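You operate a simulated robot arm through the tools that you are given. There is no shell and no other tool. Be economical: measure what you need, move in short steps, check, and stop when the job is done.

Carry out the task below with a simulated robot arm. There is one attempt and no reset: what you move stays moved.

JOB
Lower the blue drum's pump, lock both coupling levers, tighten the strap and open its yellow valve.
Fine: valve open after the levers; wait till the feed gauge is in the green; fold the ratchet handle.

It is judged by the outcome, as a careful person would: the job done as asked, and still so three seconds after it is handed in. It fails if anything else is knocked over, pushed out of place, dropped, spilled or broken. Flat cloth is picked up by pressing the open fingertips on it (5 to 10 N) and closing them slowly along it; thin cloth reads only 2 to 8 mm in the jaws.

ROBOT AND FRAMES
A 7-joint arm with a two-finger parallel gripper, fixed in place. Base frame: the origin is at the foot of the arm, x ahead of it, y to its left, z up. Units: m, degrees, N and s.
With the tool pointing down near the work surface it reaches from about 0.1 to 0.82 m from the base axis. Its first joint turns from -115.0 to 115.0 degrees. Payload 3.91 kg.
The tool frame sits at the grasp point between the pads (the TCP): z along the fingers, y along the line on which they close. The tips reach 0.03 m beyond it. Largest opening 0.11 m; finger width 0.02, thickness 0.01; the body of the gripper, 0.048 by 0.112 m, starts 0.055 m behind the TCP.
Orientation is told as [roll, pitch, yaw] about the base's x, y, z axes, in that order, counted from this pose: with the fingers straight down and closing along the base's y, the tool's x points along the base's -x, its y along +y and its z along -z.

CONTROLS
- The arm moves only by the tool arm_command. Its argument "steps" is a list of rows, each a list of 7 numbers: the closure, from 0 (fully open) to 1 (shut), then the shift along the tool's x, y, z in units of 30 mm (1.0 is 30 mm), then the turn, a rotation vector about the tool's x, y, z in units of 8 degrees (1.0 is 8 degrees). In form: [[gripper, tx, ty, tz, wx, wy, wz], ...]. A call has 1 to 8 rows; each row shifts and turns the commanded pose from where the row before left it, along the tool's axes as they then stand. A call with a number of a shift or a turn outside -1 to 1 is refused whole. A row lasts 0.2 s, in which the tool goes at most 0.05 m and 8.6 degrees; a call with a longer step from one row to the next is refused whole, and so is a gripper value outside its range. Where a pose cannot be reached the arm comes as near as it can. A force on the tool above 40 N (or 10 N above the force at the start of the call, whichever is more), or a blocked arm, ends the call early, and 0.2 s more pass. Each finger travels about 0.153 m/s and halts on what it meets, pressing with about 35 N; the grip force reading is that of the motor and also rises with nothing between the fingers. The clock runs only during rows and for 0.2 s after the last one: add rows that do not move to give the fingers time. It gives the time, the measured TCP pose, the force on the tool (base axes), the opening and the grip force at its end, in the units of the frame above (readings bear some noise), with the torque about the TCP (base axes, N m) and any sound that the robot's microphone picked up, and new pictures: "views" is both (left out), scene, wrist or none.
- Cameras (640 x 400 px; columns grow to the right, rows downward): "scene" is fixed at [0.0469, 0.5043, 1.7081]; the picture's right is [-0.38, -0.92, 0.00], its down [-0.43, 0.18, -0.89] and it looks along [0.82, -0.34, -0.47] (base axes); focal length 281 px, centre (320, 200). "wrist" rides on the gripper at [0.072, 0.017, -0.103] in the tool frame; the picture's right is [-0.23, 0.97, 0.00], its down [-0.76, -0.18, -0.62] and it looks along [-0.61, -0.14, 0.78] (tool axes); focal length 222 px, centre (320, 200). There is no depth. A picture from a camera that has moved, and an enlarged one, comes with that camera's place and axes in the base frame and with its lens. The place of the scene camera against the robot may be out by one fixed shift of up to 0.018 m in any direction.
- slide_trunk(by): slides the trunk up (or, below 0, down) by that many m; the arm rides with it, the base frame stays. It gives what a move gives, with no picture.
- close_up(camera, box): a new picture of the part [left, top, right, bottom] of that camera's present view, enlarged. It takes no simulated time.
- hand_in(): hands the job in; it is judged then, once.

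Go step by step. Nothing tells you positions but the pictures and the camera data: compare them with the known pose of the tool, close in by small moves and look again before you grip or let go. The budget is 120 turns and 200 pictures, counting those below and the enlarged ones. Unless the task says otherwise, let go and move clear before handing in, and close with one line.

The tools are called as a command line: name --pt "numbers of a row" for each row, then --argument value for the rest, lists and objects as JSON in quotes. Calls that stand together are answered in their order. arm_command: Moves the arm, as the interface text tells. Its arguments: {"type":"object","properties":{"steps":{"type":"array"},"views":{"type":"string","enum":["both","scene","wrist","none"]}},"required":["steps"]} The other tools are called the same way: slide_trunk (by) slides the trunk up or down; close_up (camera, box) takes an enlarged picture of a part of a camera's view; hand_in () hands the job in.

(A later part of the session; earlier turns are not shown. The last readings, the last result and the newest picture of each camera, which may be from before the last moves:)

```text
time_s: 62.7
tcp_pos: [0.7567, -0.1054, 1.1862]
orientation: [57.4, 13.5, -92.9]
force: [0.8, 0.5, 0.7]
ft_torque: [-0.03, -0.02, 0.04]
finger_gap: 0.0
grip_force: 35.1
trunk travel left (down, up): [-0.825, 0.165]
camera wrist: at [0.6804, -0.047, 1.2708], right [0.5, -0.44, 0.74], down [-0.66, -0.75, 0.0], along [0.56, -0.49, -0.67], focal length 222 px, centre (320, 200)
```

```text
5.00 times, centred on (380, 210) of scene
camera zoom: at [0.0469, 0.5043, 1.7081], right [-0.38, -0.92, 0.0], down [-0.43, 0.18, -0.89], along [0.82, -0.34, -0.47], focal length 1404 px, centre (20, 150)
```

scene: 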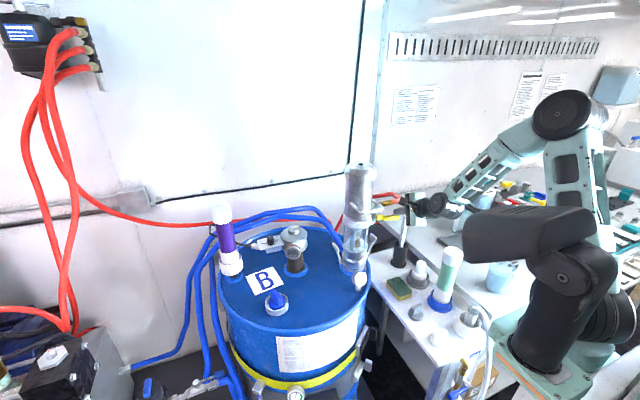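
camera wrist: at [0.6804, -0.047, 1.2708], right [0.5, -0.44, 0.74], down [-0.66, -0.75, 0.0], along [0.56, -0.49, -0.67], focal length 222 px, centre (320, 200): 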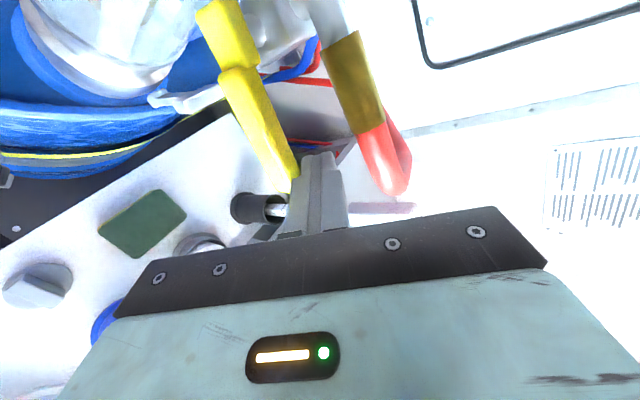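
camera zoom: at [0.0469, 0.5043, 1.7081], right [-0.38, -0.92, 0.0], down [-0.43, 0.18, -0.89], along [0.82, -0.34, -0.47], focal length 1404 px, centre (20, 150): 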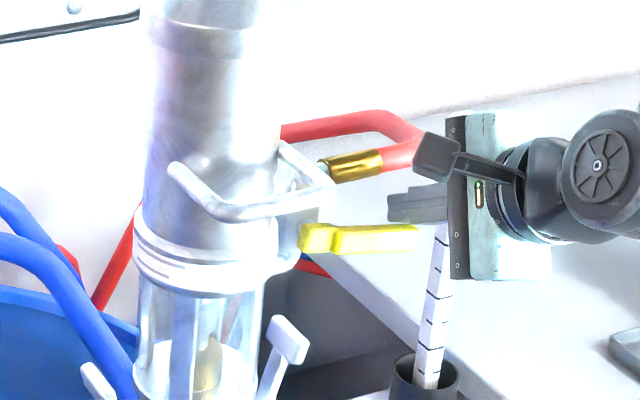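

The valve lever follows downward with little force. I'll continue along its arc.

arm_command --pt "1 0 -0.31 0.19 0 0 0" --pt "1 0 -0.31 0.19 0 0 0" --pt "1 0 -0.31 0.19 0 0 0" --pt "1 0.21 -0.26 0.15 0 0 0" --pt "1 0.21 -0.26 0.15 0 0 0" --pt "1 0.21 -0.26 0.15 0 0 0" --pt "1 0 0 0 0 0 0" --views "wrist"

close_up --camera "scene" --box '[330, 170, 430, 250]'

```text
time_s: 64.3
tcp_pos: [0.7558, -0.0728, 1.1324]
orientation: [57.4, 13.5, -92.9]
force: [-0.2, 0.5, 0.9]
ft_torque: [0.03, 0.04, -0.03]
finger_gap: 0.0
grip_force: 35.0
trunk travel left (down, up): [-0.825, 0.165]
camera wrist: at [0.6808, -0.0145, 1.2173], right [0.5, -0.44, 0.75], down [-0.66, -0.75, 0.0], along [0.56, -0.49, -0.67], focal length 222 px, centre (320, 200)
```

wrist: 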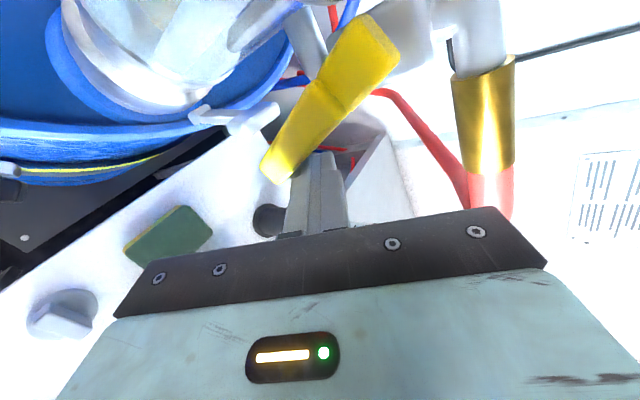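

```text
5.00 times, centred on (380, 210) of scene
camera zoom: at [0.0469, 0.5043, 1.7081], right [-0.38, -0.92, 0.0], down [-0.43, 0.18, -0.89], along [0.82, -0.34, -0.47], focal length 1404 px, centre (20, 150)
```

zoom: 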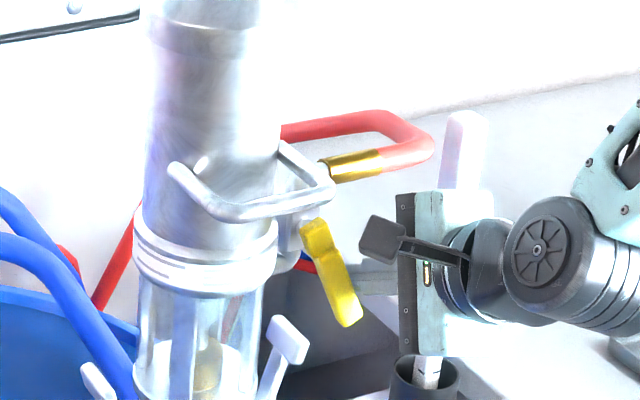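

The lever is at about 65°. I'll drop slightly (to keep the wrist camera under the pump handle) and push it the rest of the way.

arm_command --pt "1 0.02 -0.29 0.12 0 0 0" --pt "1 0.02 -0.29 0.12 0 0 0" --pt "1 0.24 -0.06 0.02 0 0 0" --pt "1 0.24 -0.06 0.02 0 0 0" --pt "1 0.24 -0.06 0.02 0 0 0" --pt "1 0.12 -0.03 0.01 0 0 0" --pt "1 0 0 0 0 0 0" --views "wrist"

close_up --camera "scene" --box '[330, 170, 430, 250]'

```text
time_s: 65.9
tcp_pos: [0.7533, -0.0448, 1.1136]
orientation: [57.5, 13.5, -93.3]
force: [-2.0, -21.5, -1.4]
ft_torque: [-0.3, 0.0, -0.18]
finger_gap: 0.0002
grip_force: 35.1
trunk travel left (down, up): [-0.825, 0.165]
camera wrist: at [0.6783, 0.0146, 1.1982], right [0.5, -0.44, 0.75], down [-0.66, -0.75, 0.0], along [0.56, -0.5, -0.67], focal length 222 px, centre (320, 200)
```

wrist: 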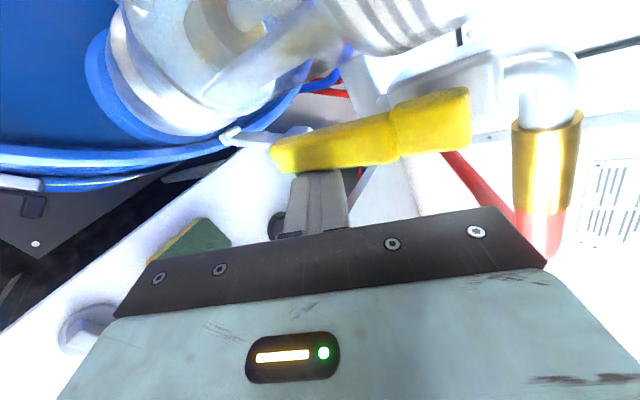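

```text
5.00 times, centred on (380, 210) of scene
camera zoom: at [0.0469, 0.5043, 1.7081], right [-0.38, -0.92, 0.0], down [-0.43, 0.18, -0.89], along [0.82, -0.34, -0.47], focal length 1404 px, centre (20, 150)
```

zoom: 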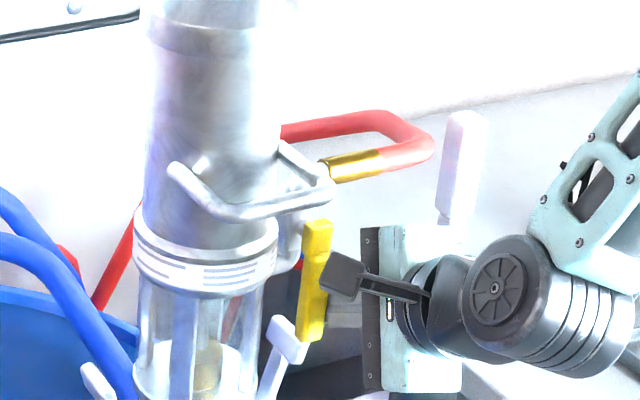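

The valve lever is vertical, in line with its pipe, against its stop: open. I'll back off and check the feed gauge.

arm_command --pt "1 -0.6 0.1 0 0 0 0" --pt "1 -0.5 -0.3 -0.6 0 0 0" --pt "1 0 -0.5 -0.85 0 0 0" --pt "1 0 -0.5 -0.85 0 0 0" --pt "1 0 0 0 0 0 0"

close_up --camera "scene" --box '[330, 200, 400, 300]'

close_up --camera "wrist" --box '[0, 0, 160, 100]'

```text
time_s: 67.1
tcp_pos: [0.6732, -0.0673, 1.1111]
orientation: [57.5, 13.6, -92.9]
force: [0.6, -0.6, 0.1]
ft_torque: [0.01, 0.0, 0.01]
finger_gap: 0.0002
grip_force: 34.8
trunk travel left (down, up): [-0.825, 0.165]
camera wrist: at [0.5981, -0.0093, 1.197], right [0.5, -0.44, 0.75], down [-0.66, -0.75, 0.0], along [0.56, -0.49, -0.67], focal length 222 px, centre (320, 200)
```

scene: 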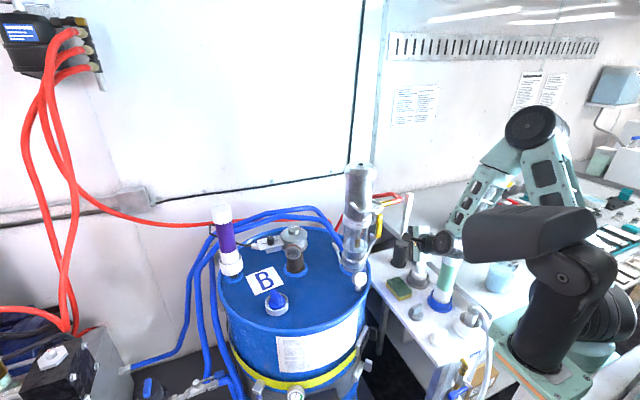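
wrist: 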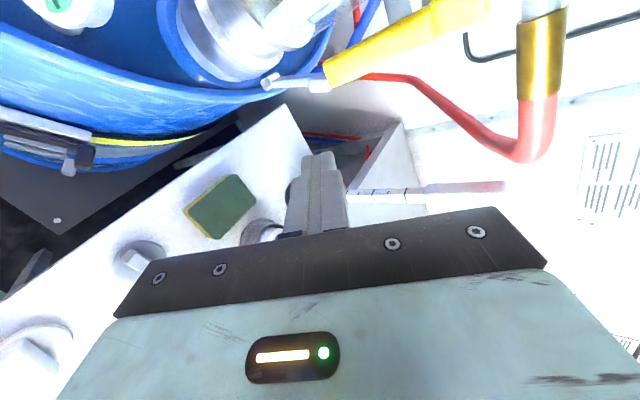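

```text
4.00 times, centred on (365, 250) of scene
camera zoom: at [0.0469, 0.5043, 1.7081], right [-0.38, -0.92, 0.0], down [-0.43, 0.18, -0.89], along [0.82, -0.34, -0.47], focal length 1123 px, centre (140, 0)
```

zoom: 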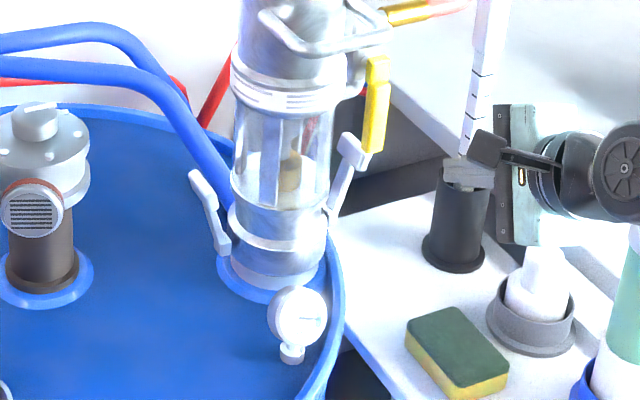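

```text
4.00 times, centred on (80, 50) of wrist
camera zoom: at [0.5981, -0.0093, 1.197], right [0.5, -0.44, 0.75], down [-0.66, -0.75, 0.0], along [0.56, -0.49, -0.67], focal length 888 px, centre (1280, 800)
```

zoom: 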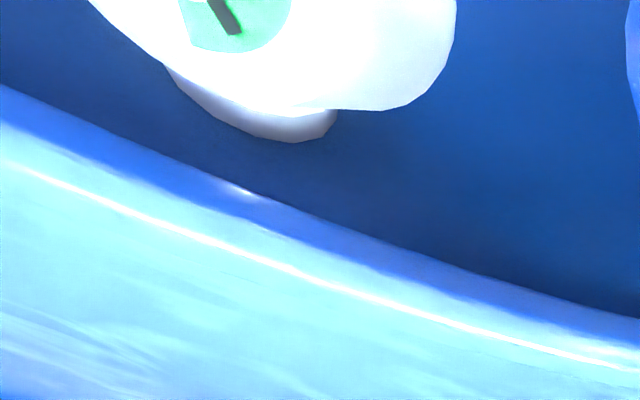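

The feed needle has moved into the green zone. Now the strap: I'll look at the ratchet on the drum's right-front side.

close_up --camera "wrist" --box '[0, 90, 160, 190]'

close_up --camera "scene" --box '[240, 320, 400, 400]'

```text
4.00 times, centred on (80, 140) of wrist
camera zoom: at [0.5981, -0.0093, 1.197], right [0.5, -0.44, 0.75], down [-0.66, -0.75, 0.0], along [0.56, -0.49, -0.67], focal length 888 px, centre (1280, 440)
```

zoom: 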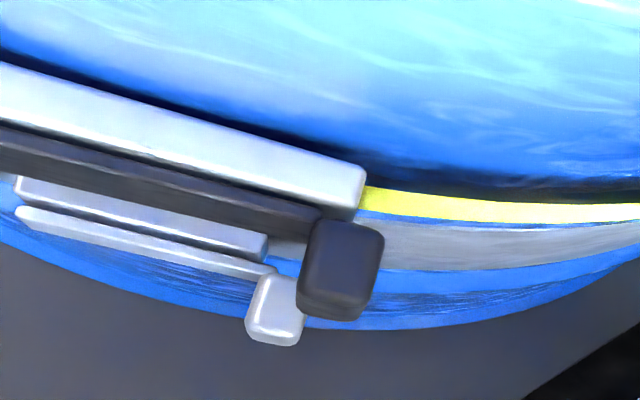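

```text
4.00 times, centred on (320, 360) of scene
camera zoom: at [0.0469, 0.5043, 1.7081], right [-0.38, -0.92, 0.0], down [-0.43, 0.18, -0.89], along [0.82, -0.34, -0.47], focal length 1123 px, centre (320, -440)
```

zoom: 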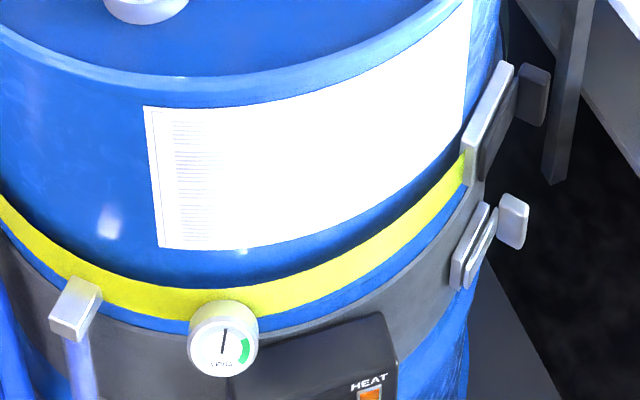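

The yellow strap's ratchet is the upper unit: dark handle with black knob near (0.65, 0.03, 0.72). The lower silver latch belongs to the heater band. I'll bring the tool back to vertical and go look from the front.

arm_command --pt "0.8 0.3 0.3 -0.8 1 0 0" --pt "0.6 0.5 0.3 -0.8 1 0 0" --pt "0.5 0.5 0 -0.8 1 0 0" --pt "0.5 0.5 0 -0.8 1 0 0" --pt "0.5 0.5 0 -0.5 1 0 0" --pt "0.5 0.5 0 0 1 0 0" --pt "0.5 0 0 0 1 0 0" --pt "0.5 0 0 0 0 0 0" --views "none"

arm_command --pt "0.5 0 -0.6 0 0 0 -1" --pt "0.5 0 -0.6 0 0 0 -1" --pt "0.5 0 -0.6 0 0 0 -1" --pt "0.5 0 0 0 0 0 -1" --pt "0.5 0 0 0 0 0 -1" --pt "0.5 0 0 0 0 0 -1" --pt "0.5 0 0 0 0 0 -1" --pt "0.5 0 0 0 0 0 -1" --views "scene"

```text
time_s: 68.9
tcp_pos: [0.6122, -0.006, 1.2233]
orientation: [1.4, 13.6, -92.9]
force: [0.0, 0.1, 0.0]
ft_torque: [0.01, -0.01, -0.03]
finger_gap: 0.055
grip_force: 0.0
trunk travel left (down, up): [-0.825, 0.165]
```

```text
time_s: 70.7
tcp_pos: [0.5588, -0.0105, 1.2212]
orientation: [12.8, 4.5, -28.4]
force: [1.1, -0.3, 0.7]
ft_torque: [0.01, -0.01, 0.01]
finger_gap: 0.0549
grip_force: 0.1
trunk travel left (down, up): [-0.825, 0.165]
```

scene: 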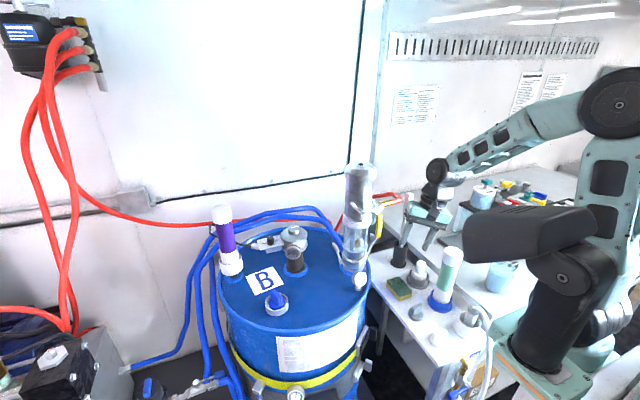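

arm_command --pt "0.5 0 0.3 0 0 0 -1" --pt "0.5 0.3 0.5 0 0 0 -1" --pt "0.5 0.5 0.5 0 0 0 -1" --pt "0.5 0.7 0.5 0 0 0 -0.6" --pt "0.5 0.7 0.4 0 0.85 0 0" --pt "0.5 0.6 0.2 0 0.85 0 0" --pt "0.5 0 0 0 0 0 0" --views "none"

slide_trunk --by -0.3

arm_command --pt "0.5 0 0 0 0 0 0"

```text
time_s: 72.3
tcp_pos: [0.4885, 0.0663, 1.2355]
orientation: [-0.2, -2.2, -0.5]
force: [0.9, 0.0, 0.2]
ft_torque: [-0.02, 0.0, 0.0]
finger_gap: 0.055
grip_force: 0.0
trunk travel left (down, up): [-0.825, 0.165]
```

```text
time_s: 75.3
tcp_pos: [0.4874, 0.0667, 0.9359]
orientation: [-0.1, -2.1, -0.5]
force: [0.7, -0.9, -0.3]
ft_torque: [0.02, -0.01, -0.01]
finger_gap: 0.0551
grip_force: 0.0
trunk travel left (down, up): [-0.525, 0.465]
```

```text
time_s: 75.7
tcp_pos: [0.4882, 0.0668, 0.9357]
orientation: [-0.2, -2.1, -0.5]
force: [-0.3, 0.6, 0.5]
ft_torque: [0.02, 0.03, 0.0]
finger_gap: 0.0552
grip_force: 0.0
trunk travel left (down, up): [-0.525, 0.465]
camera wrist: at [0.4128, 0.0846, 1.0365], right [0.24, 0.97, 0.01], down [0.74, -0.18, 0.65], along [0.63, -0.15, -0.76], focal length 222 px, centre (320, 200)
```

scene: 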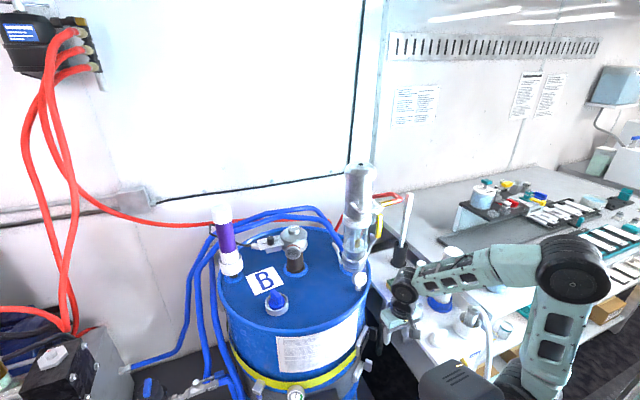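
wrist: 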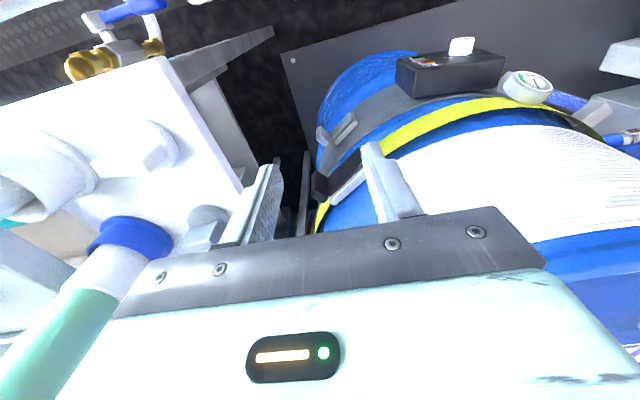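

close_up --camera "wrist" --box '[270, 40, 430, 240]'

close_up --camera "wrist" --box '[460, 50, 600, 140]'

```text
2.00 times, centred on (350, 140) of wrist
camera zoom: at [0.4128, 0.0846, 1.0365], right [0.24, 0.97, 0.01], down [0.74, -0.18, 0.65], along [0.63, -0.15, -0.76], focal length 444 px, centre (260, 320)
```

zoom: 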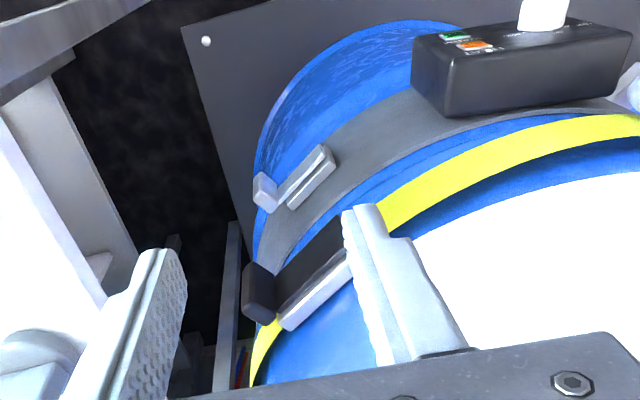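

```text
4.44 times, centred on (530, 95) of wrist
camera zoom: at [0.4128, 0.0846, 1.0365], right [0.24, 0.97, 0.01], down [0.74, -0.18, 0.65], along [0.63, -0.15, -0.76], focal length 987 px, centre (-613, 667)
```

zoom: 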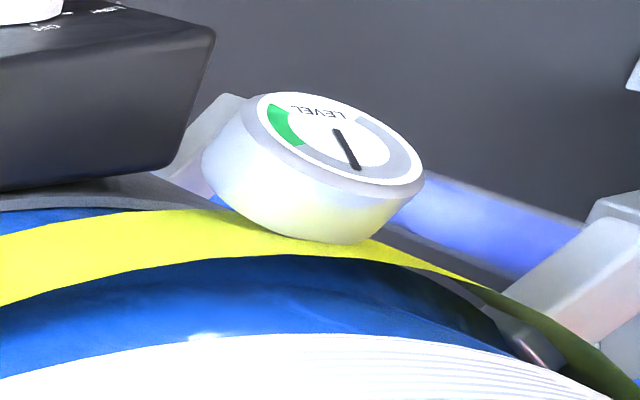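

The front gauge reads LEVEL, so it doesn't show strap tension. The ratchet sits in the gap between drum and bench, so I want a better angle: I'll turn the hand −45° and shift left to look at it.

arm_command --pt "0.5 0 0.9 0 0 0 1" --pt "0.5 0 0.9 0 0 0 1" --pt "0.6 0 0.9 0.5 0 0 1" --pt "0.7 0 0.5 0.5 0 0 1" --pt "0.7 0 0 0.5 0 0 1" --pt "0.7 0 0 0.5 0 0 0.6" --pt "0.7 0 0 0 0 0 0"

close_up --camera "wrist" --box '[270, 40, 470, 220]'

```text
time_s: 77.3
tcp_pos: [0.5102, 0.1598, 0.8756]
orientation: [1.3, -1.6, -45.4]
force: [0.5, -0.5, -0.1]
ft_torque: [0.02, -0.01, 0.03]
finger_gap: 0.033
grip_force: 0.1
trunk travel left (down, up): [-0.525, 0.465]
camera wrist: at [0.4667, 0.2238, 0.978], right [0.85, 0.52, 0.03], down [0.38, -0.67, 0.64], along [0.35, -0.53, -0.77], focal length 222 px, centre (320, 200)
```

scene: 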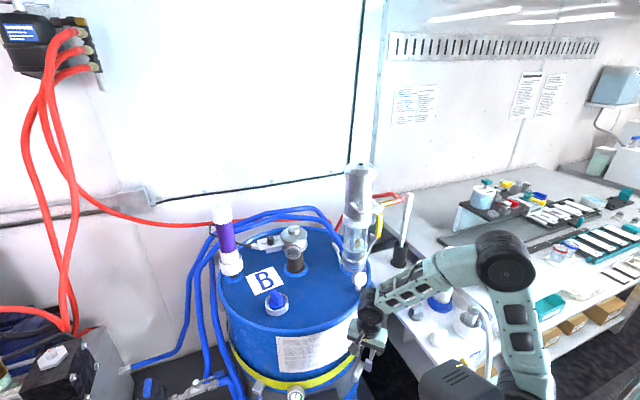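
wrist: 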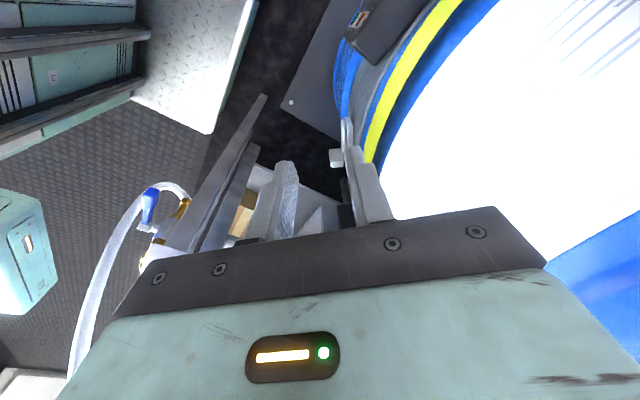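

```text
2.22 times, centred on (370, 130) of wrist
camera zoom: at [0.4667, 0.2238, 0.978], right [0.85, 0.52, 0.03], down [0.38, -0.67, 0.64], along [0.35, -0.53, -0.77], focal length 494 px, centre (209, 356)
```

zoom: 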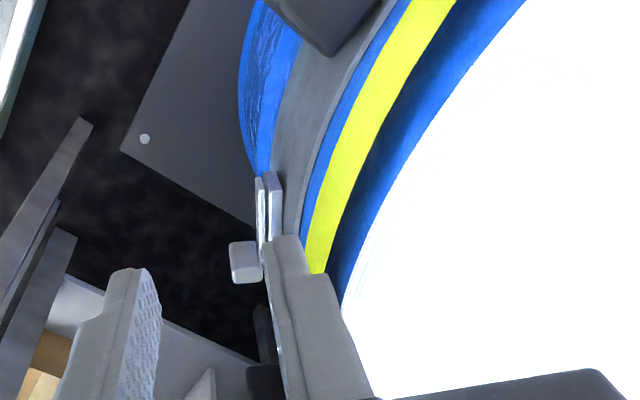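

The finger hides the ratchet here. I'll go back to yaw 0 with the fingers wide open, and look from closer above.

arm_command --pt "0.5 0 0 0 0 0 -1" --pt "0.3 0 0 0 0 0 -1" --pt "0 0 -0.5 0 0 0 -1" --pt "0 0 -0.5 0 0 0 -1" --pt "0 0 -0.7 0 0 0 -1" --pt "0 -0.7 -0.9 0.3 0 0 -0.6" --pt "0 -0.8 -0.4 0.4 0 0 0" --pt "0 0 0 0 0 0 0"

close_up --camera "wrist" --box '[220, 40, 420, 210]'

```text
time_s: 79.1
tcp_pos: [0.5363, 0.0707, 0.8561]
orientation: [-0.1, -2.1, -0.5]
force: [-0.1, -0.2, -0.4]
ft_torque: [0.0, 0.0, 0.03]
finger_gap: 0.1099
grip_force: 0.1
trunk travel left (down, up): [-0.525, 0.465]
camera wrist: at [0.4603, 0.0888, 0.9565], right [0.24, 0.97, 0.01], down [0.74, -0.18, 0.65], along [0.63, -0.15, -0.76], focal length 222 px, centre (320, 200)
```

scene: 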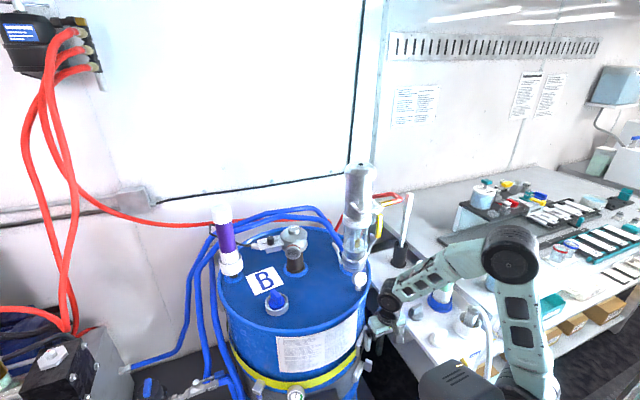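
wrist: 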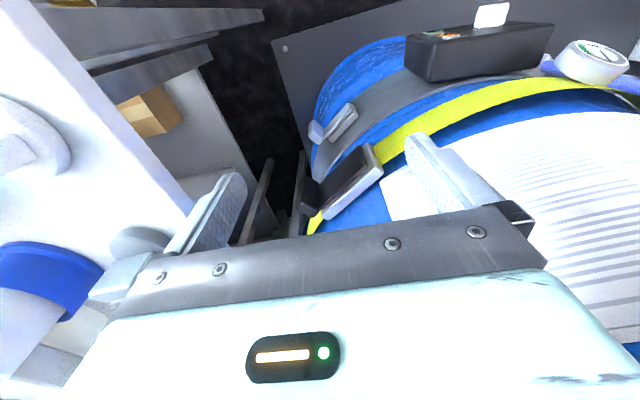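

```text
2.35 times, centred on (320, 125) of wrist
camera zoom: at [0.4603, 0.0888, 0.9565], right [0.24, 0.97, 0.01], down [0.74, -0.18, 0.65], along [0.63, -0.15, -0.76], focal length 523 px, centre (320, 376)
```

zoom: 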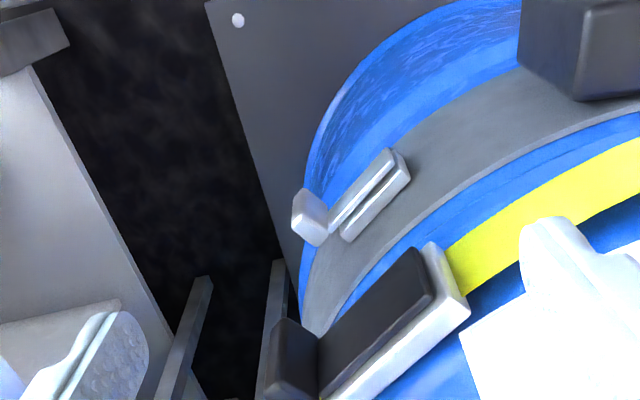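

The strap ratchet's dark handle lies flat on its silver frame: knob end at about (0.643, 0.03, 0.72), hinge end near (0.61, 0.115). The bench edge is near y≈0, so I'll approach low from the front-left with a slim hand pose: rise, yaw −105°, then tilt forward.

arm_command --pt "0.3 0 0.3 -1 0 0 1" --pt "0.5 0 0.3 -1 0 0 1" --pt "0.6 0 0 -1 0 0 1" --pt "0.6 0 0 -0.5 0 0 1" --pt "0.6 0 0 0 0 0 1" --pt "0.6 0 0 0 0 0 1" --pt "0.6 0 0 0 0 0 1" --pt "0.6 0 0 0 0 0 1" --views "none"

slide_trunk --by 0.05

arm_command --pt "0.6 0 0.3 0 0 0 1" --pt "0.6 0 0.4 0 0 0 1" --pt "0.6 0 0.5 0 0 0 1" --pt "0.6 0 0.5 0 0 0 1" --pt "0.6 0 0.5 0 0 0 1" --pt "0.6 0 0 0 -1 0 0" --pt "0.6 0 0 0 -1 0 0" --pt "0.6 0 0 0 -1 0 0"

```text
time_s: 80.9
tcp_pos: [0.5326, 0.0901, 0.962]
orientation: [1.8, -1.0, -64.7]
force: [-0.1, -0.1, 1.3]
ft_torque: [-0.01, 0.0, -0.01]
finger_gap: 0.0441
grip_force: 0.0
trunk travel left (down, up): [-0.525, 0.465]
```

```text
time_s: 81.8
tcp_pos: [0.5324, 0.0905, 1.0121]
orientation: [1.9, -1.1, -64.7]
force: [0.5, -0.5, -0.5]
ft_torque: [-0.01, -0.02, 0.0]
finger_gap: 0.0439
grip_force: 0.0
trunk travel left (down, up): [-0.575, 0.415]
```

```text
time_s: 83.6
tcp_pos: [0.5981, 0.0999, 1.0144]
orientation: [26.3, 0.4, -104.5]
force: [0.6, 0.3, 0.2]
ft_torque: [-0.01, -0.03, 0.02]
finger_gap: 0.0442
grip_force: 0.2
trunk travel left (down, up): [-0.575, 0.415]
camera wrist: at [0.5863, 0.1763, 1.1151], right [0.79, -0.44, 0.43], down [-0.61, -0.63, 0.48], along [0.06, -0.64, -0.77], focal length 222 px, centre (320, 200)
```

scene: 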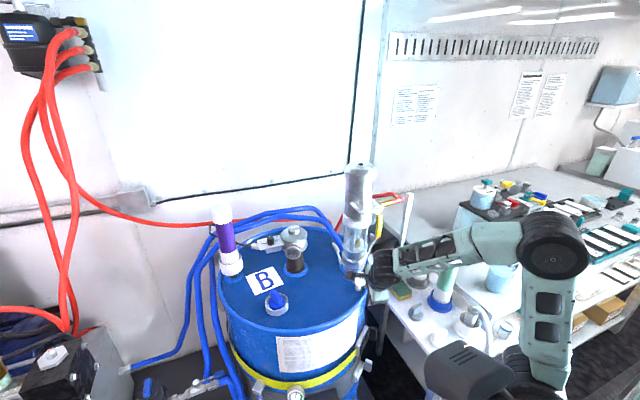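
wrist: 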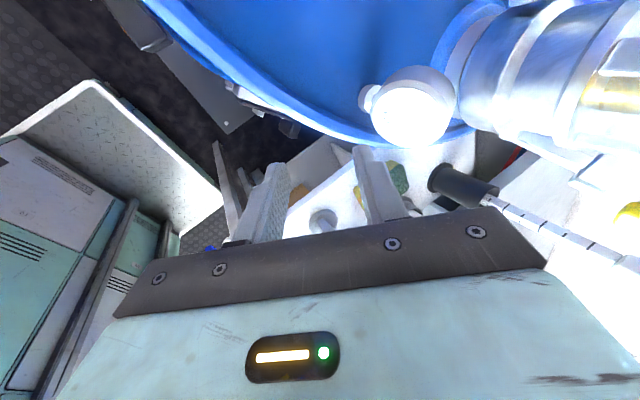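

I'll increase the tilt to about 50°, drop down in front of the drum to z≈0.82, with fingers closed as a hook.

arm_command --pt "0.8 -0.45 -0.4 -0.2 -1 0 0" --pt "1 -0.45 -0.4 -0.2 -1 0 0" --pt "1 -0.3 -0.4 -0.2 -1 0 0" --pt "1 0 -0.97 0.8 0 0 0" --pt "1 0 -0.97 0.8 0 0 0" --pt "1 0 -0.97 0.8 0 0 0" --pt "1 0 -0.97 0.8 0 0 0" --pt "1 0 0 0 0 0 0"

close_up --camera "wrist" --box '[220, 60, 420, 220]'

```text
time_s: 85.0
tcp_pos: [0.5663, 0.1058, 0.9123]
orientation: [37.5, 9.0, -105.6]
force: [0.8, 0.4, -0.5]
ft_torque: [-0.01, -0.03, -0.05]
finger_gap: 0.0
grip_force: 34.5
out of reach, approached as far as the arm can: row 1, 2, 3
trunk travel left (down, up): [-0.575, 0.415]
stopped in row 6: the arm was blocked; the commanded pose is now the measured one
camera wrist: at [0.5349, 0.1737, 1.0148], right [0.66, -0.51, 0.55], down [-0.72, -0.64, 0.26], along [0.22, -0.57, -0.79], focal length 222 px, centre (320, 200)
```

scene: 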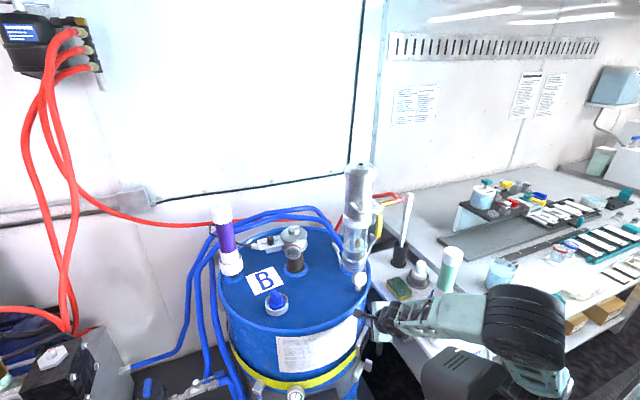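
wrist: 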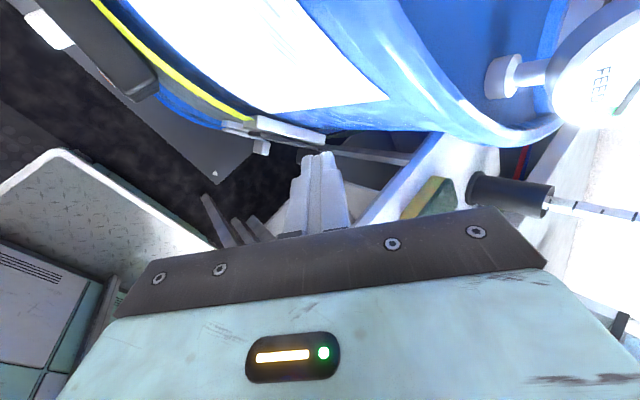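

```text
2.50 times, centred on (320, 140) of wrist
camera zoom: at [0.5349, 0.1737, 1.0148], right [0.66, -0.51, 0.55], down [-0.72, -0.64, 0.26], along [0.22, -0.57, -0.79], focal length 555 px, centre (320, 350)
```

zoom: 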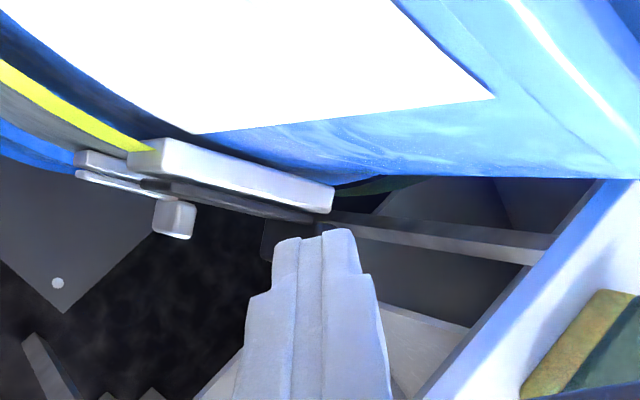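

The arm reached an awkward low-elbow configuration here. I'll raise the trunk so the elbow comes up, then lower the hand from there.

slide_trunk --by 0.15

arm_command --pt "1 0 -0.7 0.8 0 0 0" --pt "1 0 -0.7 0.8 0 0 0" --pt "1 0 -0.7 0.8 0 0 0" --pt "1 0 -0.7 0.8 0 0 0" --pt "1 0 0 0 0 0 0" --views "scene"

```text
time_s: 86.8
tcp_pos: [0.5662, 0.1052, 1.061]
orientation: [37.3, 9.0, -105.6]
force: [0.3, 0.6, -0.1]
ft_torque: [0.0, -0.02, 0.0]
finger_gap: 0.0
grip_force: 35.4
trunk travel left (down, up): [-0.725, 0.265]
```

```text
time_s: 88.0
tcp_pos: [0.5663, 0.1245, 0.935]
orientation: [37.7, 8.6, -105.4]
force: [-0.4, -0.8, -0.5]
ft_torque: [0.03, -0.02, 0.02]
finger_gap: 0.0001
grip_force: 35.0
trunk travel left (down, up): [-0.725, 0.265]
```

scene: 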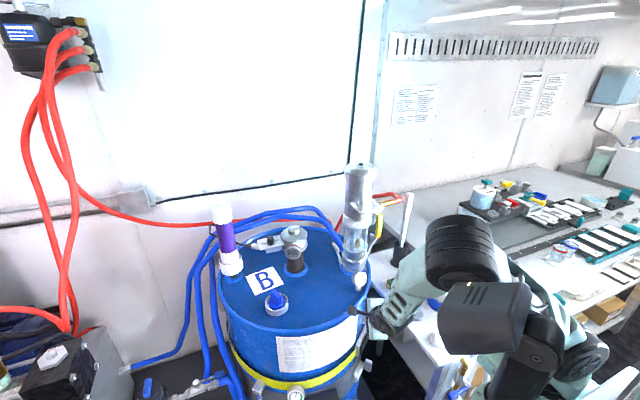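

The elbow is up and clear now. I'll shift toward the ratchet and increase the tilt for the slim approach between drum and bench.

arm_command --pt "0.8 -0.59 0.37 0.9 0 0 0" --pt "0.6 -0.59 0.37 0.9 0 0 0" --pt "0.4 -0.59 0.37 0.9 0 0 0" --pt "0.4 0 0 0 -1 0 0" --pt "0.4 0 0 0 -1 0 0" --pt "0.4 0 0 0 -0.4 0 0" --pt "0.4 0 0 0 0 0 0"

close_up --camera "wrist" --box '[220, 60, 460, 220]'

```text
time_s: 88.6
tcp_pos: [0.5995, 0.0781, 0.8972]
orientation: [37.3, 7.6, -105.6]
force: [-8.2, -9.2, -4.8]
ft_torque: [0.07, 0.24, -0.53]
finger_gap: 0.063
grip_force: 0.1
trunk travel left (down, up): [-0.725, 0.265]
stopped in row 3: the force on the tool passed its limit at 61 N (the readings are from after the stop); the commanded pose is now the measured one
camera wrist: at [0.5696, 0.1482, 0.9981], right [0.67, -0.5, 0.55], down [-0.72, -0.64, 0.29], along [0.21, -0.59, -0.78], focal length 222 px, centre (320, 200)
```

scene: 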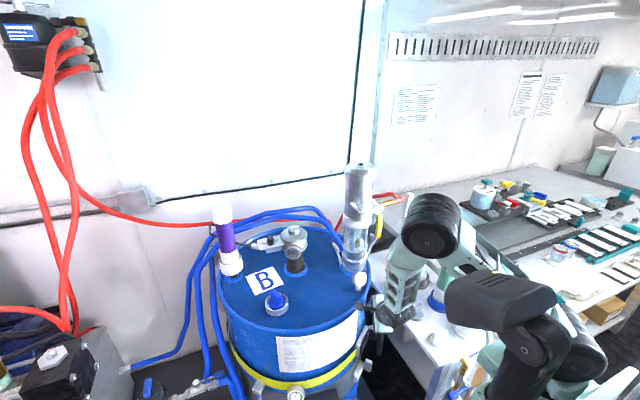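
wrist: 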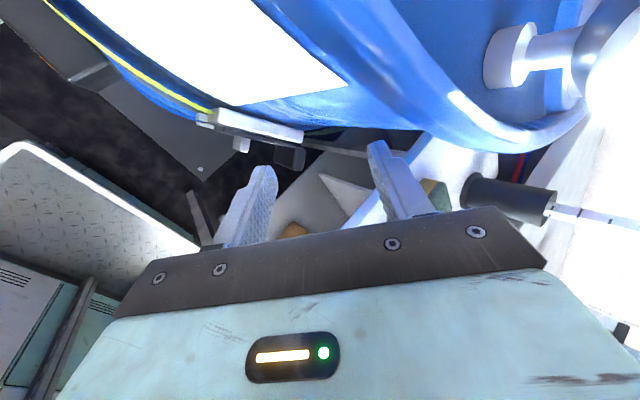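

```text
2.50 times, centred on (340, 140) of wrist
camera zoom: at [0.5696, 0.1482, 0.9981], right [0.67, -0.5, 0.55], down [-0.72, -0.64, 0.29], along [0.21, -0.59, -0.78], focal length 555 px, centre (270, 350)
```

zoom: 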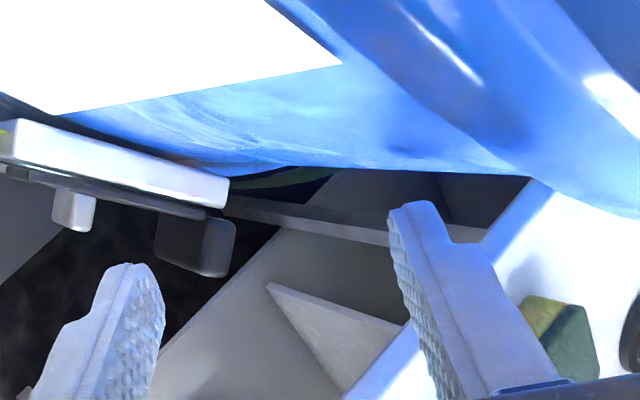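

The drum wall is a bit further out than I assumed: the upper finger touched it. I'll back out, tilt more, and look again at the knob.

arm_command --pt "0.4 -0.4 -0.6 -0.58 0 0 0" --pt "0.4 0 0 0 -1 0 0" --pt "0.4 0 0 0 -1 0 0" --pt "0.4 0 0 0 -0.4 0 0" --pt "0.4 0 0 0 0 0 0"

close_up --camera "scene" --box '[240, 260, 480, 400]'

```text
time_s: 89.8
tcp_pos: [0.5756, 0.0743, 0.8995]
orientation: [56.8, 7.9, -105.3]
force: [0.3, -0.6, -0.4]
ft_torque: [0.0, -0.01, 0.03]
finger_gap: 0.066
grip_force: 0.1
trunk travel left (down, up): [-0.725, 0.265]
camera wrist: at [0.517, 0.1546, 0.9789], right [0.43, -0.47, 0.78], down [-0.8, -0.59, 0.09], along [0.42, -0.66, -0.63], focal length 222 px, centre (320, 200)
```

scene: 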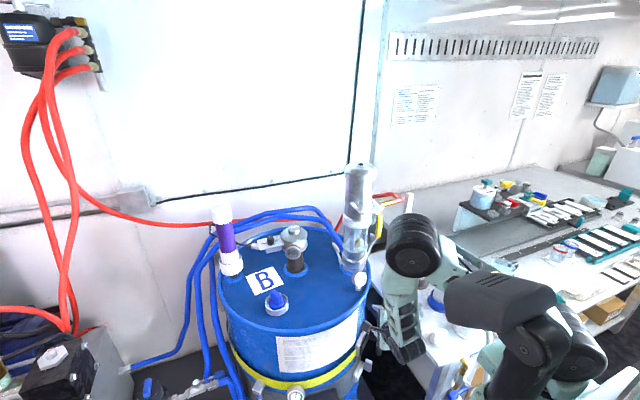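
wrist: 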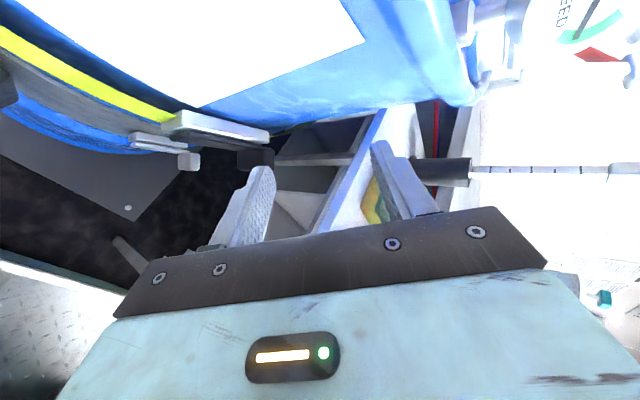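

```text
2.67 times, centred on (360, 330) of scene
camera zoom: at [0.0469, 0.5043, 1.7081], right [-0.38, -0.92, 0.0], down [-0.43, 0.18, -0.89], along [0.82, -0.34, -0.47], focal length 749 px, centre (213, -147)
```

zoom: 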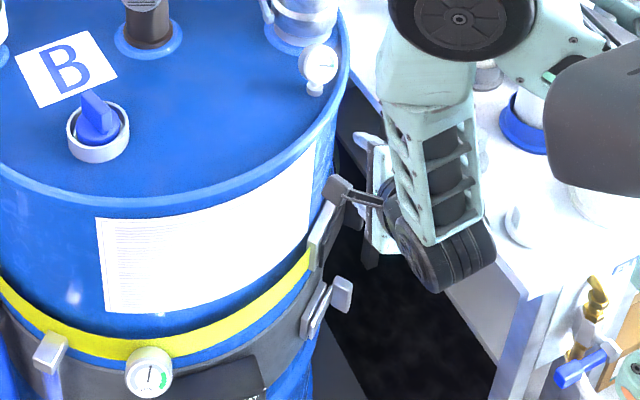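

The wrist would get too close to the bench edge on this heading. I'll flip the hand by 180° about its axis so the camera is on the outer side, allowing a heading more along the drum; first rise for clearance.

arm_command --pt "0.4 0.15 0.9 -0.6 0 0 0" --pt "0.4 0.15 0.9 -0.6 0 0 0" --pt "0.4 0.15 0.9 -0.6 0 0 0" --pt "0.4 0 0 0 0 0 -1" --pt "0.4 0 0 0 0 0 -1" --pt "0.4 0 0 0 0 0 -1" --pt "0.4 0 0 0 0 0 -1" --pt "0.4 0 0 0 0 0 -1" --views "none"

arm_command --pt "0.4 0 0 0 0 0 -1" --pt "0.4 0 0 0 0 0 -1" --pt "0.4 0 0 0 0 0 -1" --pt "0.4 0 0 0 0 0 -1" --pt "0.4 0 0 0 0 0 -1" --pt "0.4 0 0 0 0 0 -1" --pt "0.4 0 0 0 0 0 -1" --pt "0.4 0 0 0 0 0 -1" --views "none"

arm_command --pt "0.4 0 0 0 0 0 -1" --pt "0.4 0 0 0 0 0 -1" --pt "0.4 0 0 0 0 0 -1" --pt "0.4 0 0 0 0 0 -1" --pt "0.4 0 0 0 0 0 -1" --pt "0.4 0 0 0 0 0 -1" --pt "0.4 0 0 0 0 0 -1" --pt "0.4 0 0 0 0 0 -1"

```text
time_s: 91.6
tcp_pos: [0.5749, 0.0755, 0.9974]
orientation: [52.9, -25.4, -82.2]
force: [0.4, 1.1, -0.2]
ft_torque: [0.01, 0.0, 0.01]
finger_gap: 0.066
grip_force: 0.1
trunk travel left (down, up): [-0.725, 0.265]
```

```text
time_s: 93.4
tcp_pos: [0.5736, 0.0754, 0.9978]
orientation: [-7.4, -56.6, -1.4]
force: [0.5, 0.2, -0.4]
ft_torque: [0.04, 0.03, 0.02]
finger_gap: 0.0658
grip_force: 0.1
trunk travel left (down, up): [-0.725, 0.265]
```

```text
time_s: 95.2
tcp_pos: [0.5756, 0.0765, 0.9981]
orientation: [-55.0, -17.6, 67.9]
force: [-0.5, -0.1, 0.2]
ft_torque: [0.01, -0.02, -0.02]
finger_gap: 0.0662
grip_force: 0.2
trunk travel left (down, up): [-0.725, 0.265]
camera wrist: at [0.4568, 0.0348, 1.0192], right [-0.34, 0.63, -0.69], down [-0.16, 0.69, 0.71], along [0.92, 0.36, -0.13], focal length 222 px, centre (320, 200)
```

scene: 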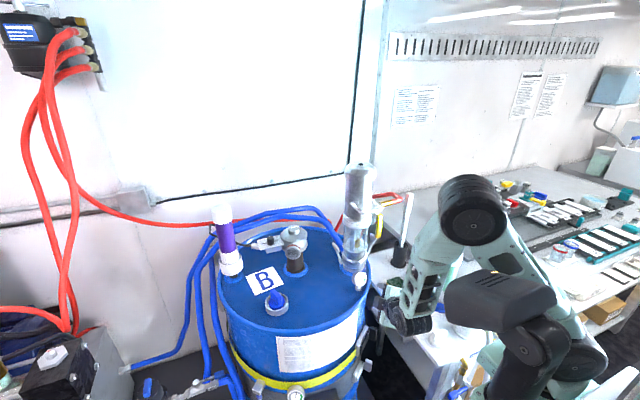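
wrist: 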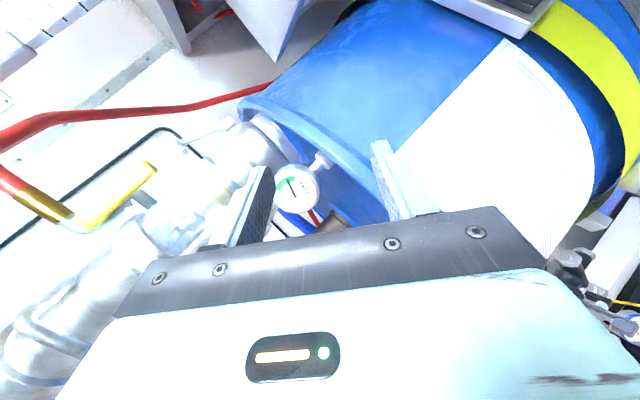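

The flipped pose works. I'll level the roll, turn the heading along the drum, and view the ratchet from the outer side.

arm_command --pt "0.6 0 0 0 0 0 -1" --pt "0.8 0 0 0 0 0 -1" --pt "1 0 0 0 0 0 -0.4" --pt "1 0 0 0 0.02 0.78 0.51" --pt "1 0 0 0 0.02 0.78 0.51" --pt "1 0 0 0 0.02 0.78 0.51" --pt "1 0 0 0 0 0 0" --views "wrist"

```text
time_s: 96.8
tcp_pos: [0.5748, 0.0748, 0.9973]
orientation: [-56.6, -1.8, 56.2]
force: [0.2, 0.5, 0.0]
ft_torque: [-0.01, 0.04, -0.01]
finger_gap: 0.0
grip_force: 35.4
trunk travel left (down, up): [-0.725, 0.265]
camera wrist: at [0.4551, 0.067, 1.037], right [-0.3, 0.51, -0.81], down [0.06, 0.86, 0.51], along [0.95, 0.1, -0.29], focal length 222 px, centre (320, 200)
```

wrist: 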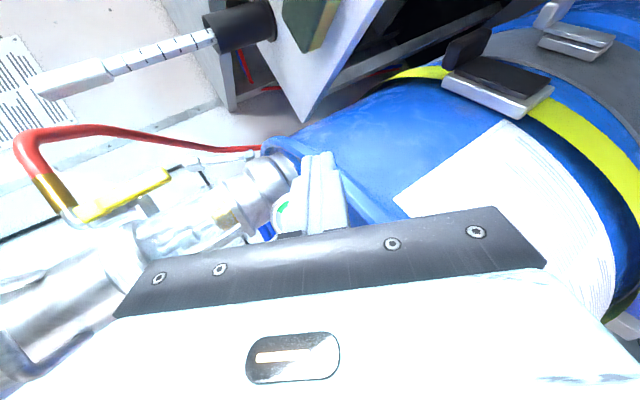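

close_up --camera "wrist" --box '[400, 0, 640, 150]'

```text
2.67 times, centred on (520, 75) of wrist
camera zoom: at [0.4551, 0.067, 1.037], right [-0.3, 0.51, -0.81], down [0.06, 0.86, 0.51], along [0.95, 0.1, -0.29], focal length 592 px, centre (-213, 533)
```

zoom: 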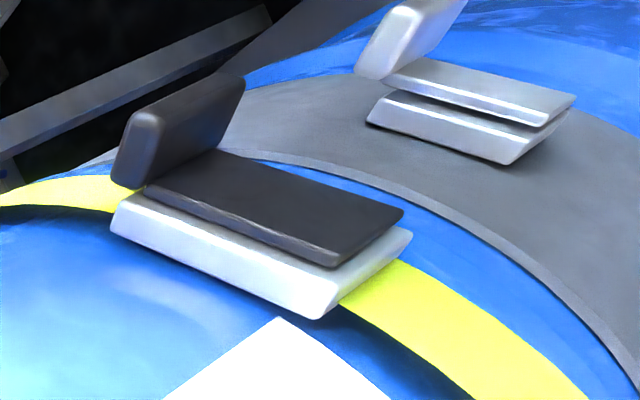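

Very clear now: the ratchet has a silver base, a dark handle plate flat on it, and an outward tab at its −y end near (0.645, 0.028, 0.72). I'll clamp that tab top-and-bottom, coming along the drum's tangent. First open the jaws and descend outside the drum.

arm_command --pt "0.6 0 0 0 0.02 0.63 0.41" --pt "0.3 0 0.83 0.54 0 0 0" --pt "0 0 0.83 0.54 0 0 0" --pt "0 0 0.83 0.54 0 0 0" --pt "0 0 0.83 0.54 0 0 0" --pt "0 0 0.83 0.54 0 0 0" --pt "0 0 0 0 0 0 0"

close_up --camera "wrist" --box '[270, 40, 470, 220]'

```text
time_s: 98.4
tcp_pos: [0.5775, 0.0802, 0.8506]
orientation: [-56.7, -1.7, 50.2]
force: [-0.1, 0.2, 0.9]
ft_torque: [0.0, -0.01, 0.01]
finger_gap: 0.1098
grip_force: 0.1
trunk travel left (down, up): [-0.725, 0.265]
camera wrist: at [0.4567, 0.0847, 0.8902], right [-0.25, 0.54, -0.81], down [0.15, 0.84, 0.51], along [0.96, 0.01, -0.29], focal length 222 px, centre (320, 200)
```

scene: 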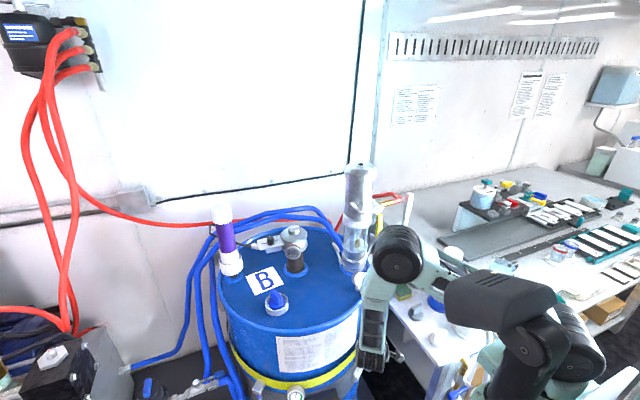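
wrist: 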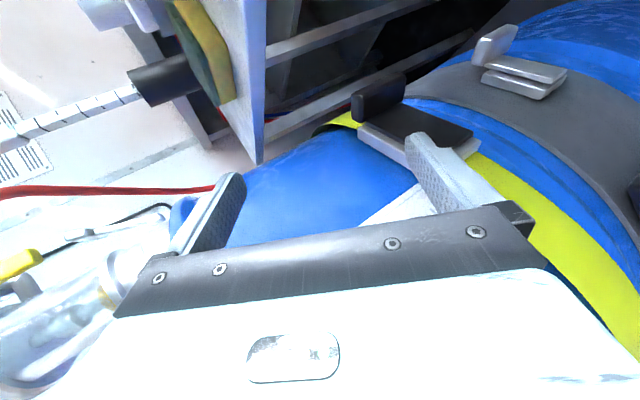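

```text
2.22 times, centred on (370, 130) of wrist
camera zoom: at [0.4567, 0.0847, 0.8902], right [-0.25, 0.54, -0.81], down [0.15, 0.84, 0.51], along [0.96, 0.01, -0.29], focal length 494 px, centre (209, 356)
```

zoom: 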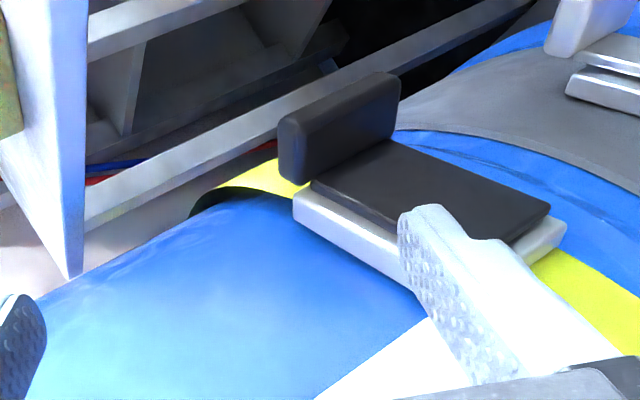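

The tab is at (0.647, 0.031), about 54 mm tall (z 0.693–0.747) and 30 mm deep. I'll lower, then advance along the tool axis just outside the plate, stopping short to look.

arm_command --pt "0 0.09 0.7 0 0 0 0" --pt "0 0.09 0.7 0 0 0 0" --pt "0 0.09 0.7 0 0 0 0" --pt "0 0 0 0.8 0 0 0" --pt "0 0 0 0.8 0 0 0" --pt "0 0 0 0.8 0 0 0" --pt "0 0 0 0 0 0 0"

close_up --camera "wrist" --box '[200, 60, 440, 220]'

```text
time_s: 100.0
tcp_pos: [0.5915, 0.0594, 0.7565]
orientation: [-56.8, -1.8, 50.2]
force: [-0.5, -0.3, 0.4]
ft_torque: [0.02, -0.03, 0.02]
finger_gap: 0.1099
grip_force: 0.0
trunk travel left (down, up): [-0.725, 0.265]
camera wrist: at [0.4725, 0.0631, 0.7964], right [-0.25, 0.54, -0.81], down [0.15, 0.84, 0.51], along [0.96, 0.01, -0.29], focal length 222 px, centre (320, 200)
```

scene: 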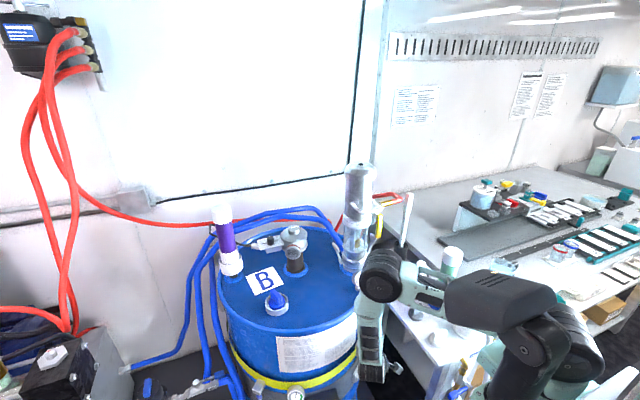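
wrist: 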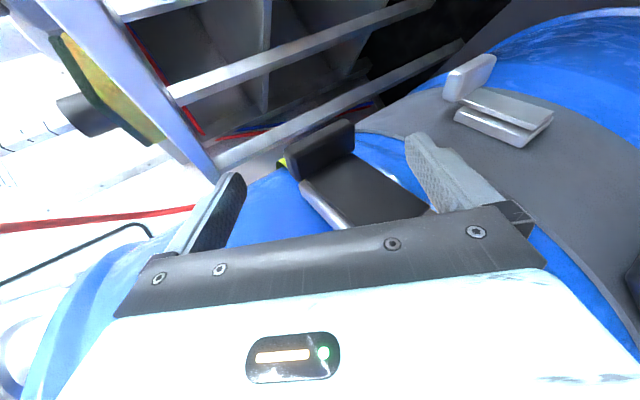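

```text
2.50 times, centred on (320, 140) of wrist
camera zoom: at [0.4725, 0.0631, 0.7964], right [-0.25, 0.54, -0.81], down [0.15, 0.84, 0.51], along [0.96, 0.01, -0.29], focal length 555 px, centre (320, 350)
```

zoom: 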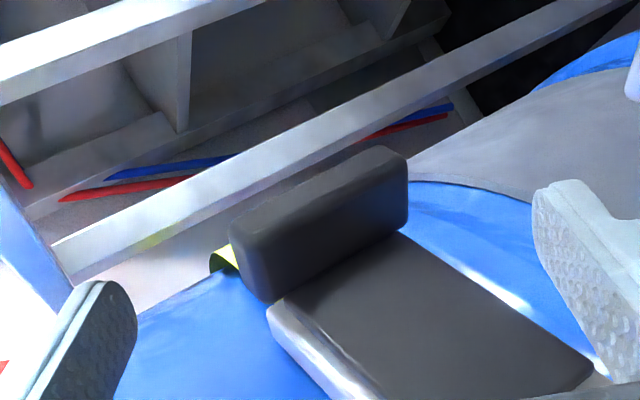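

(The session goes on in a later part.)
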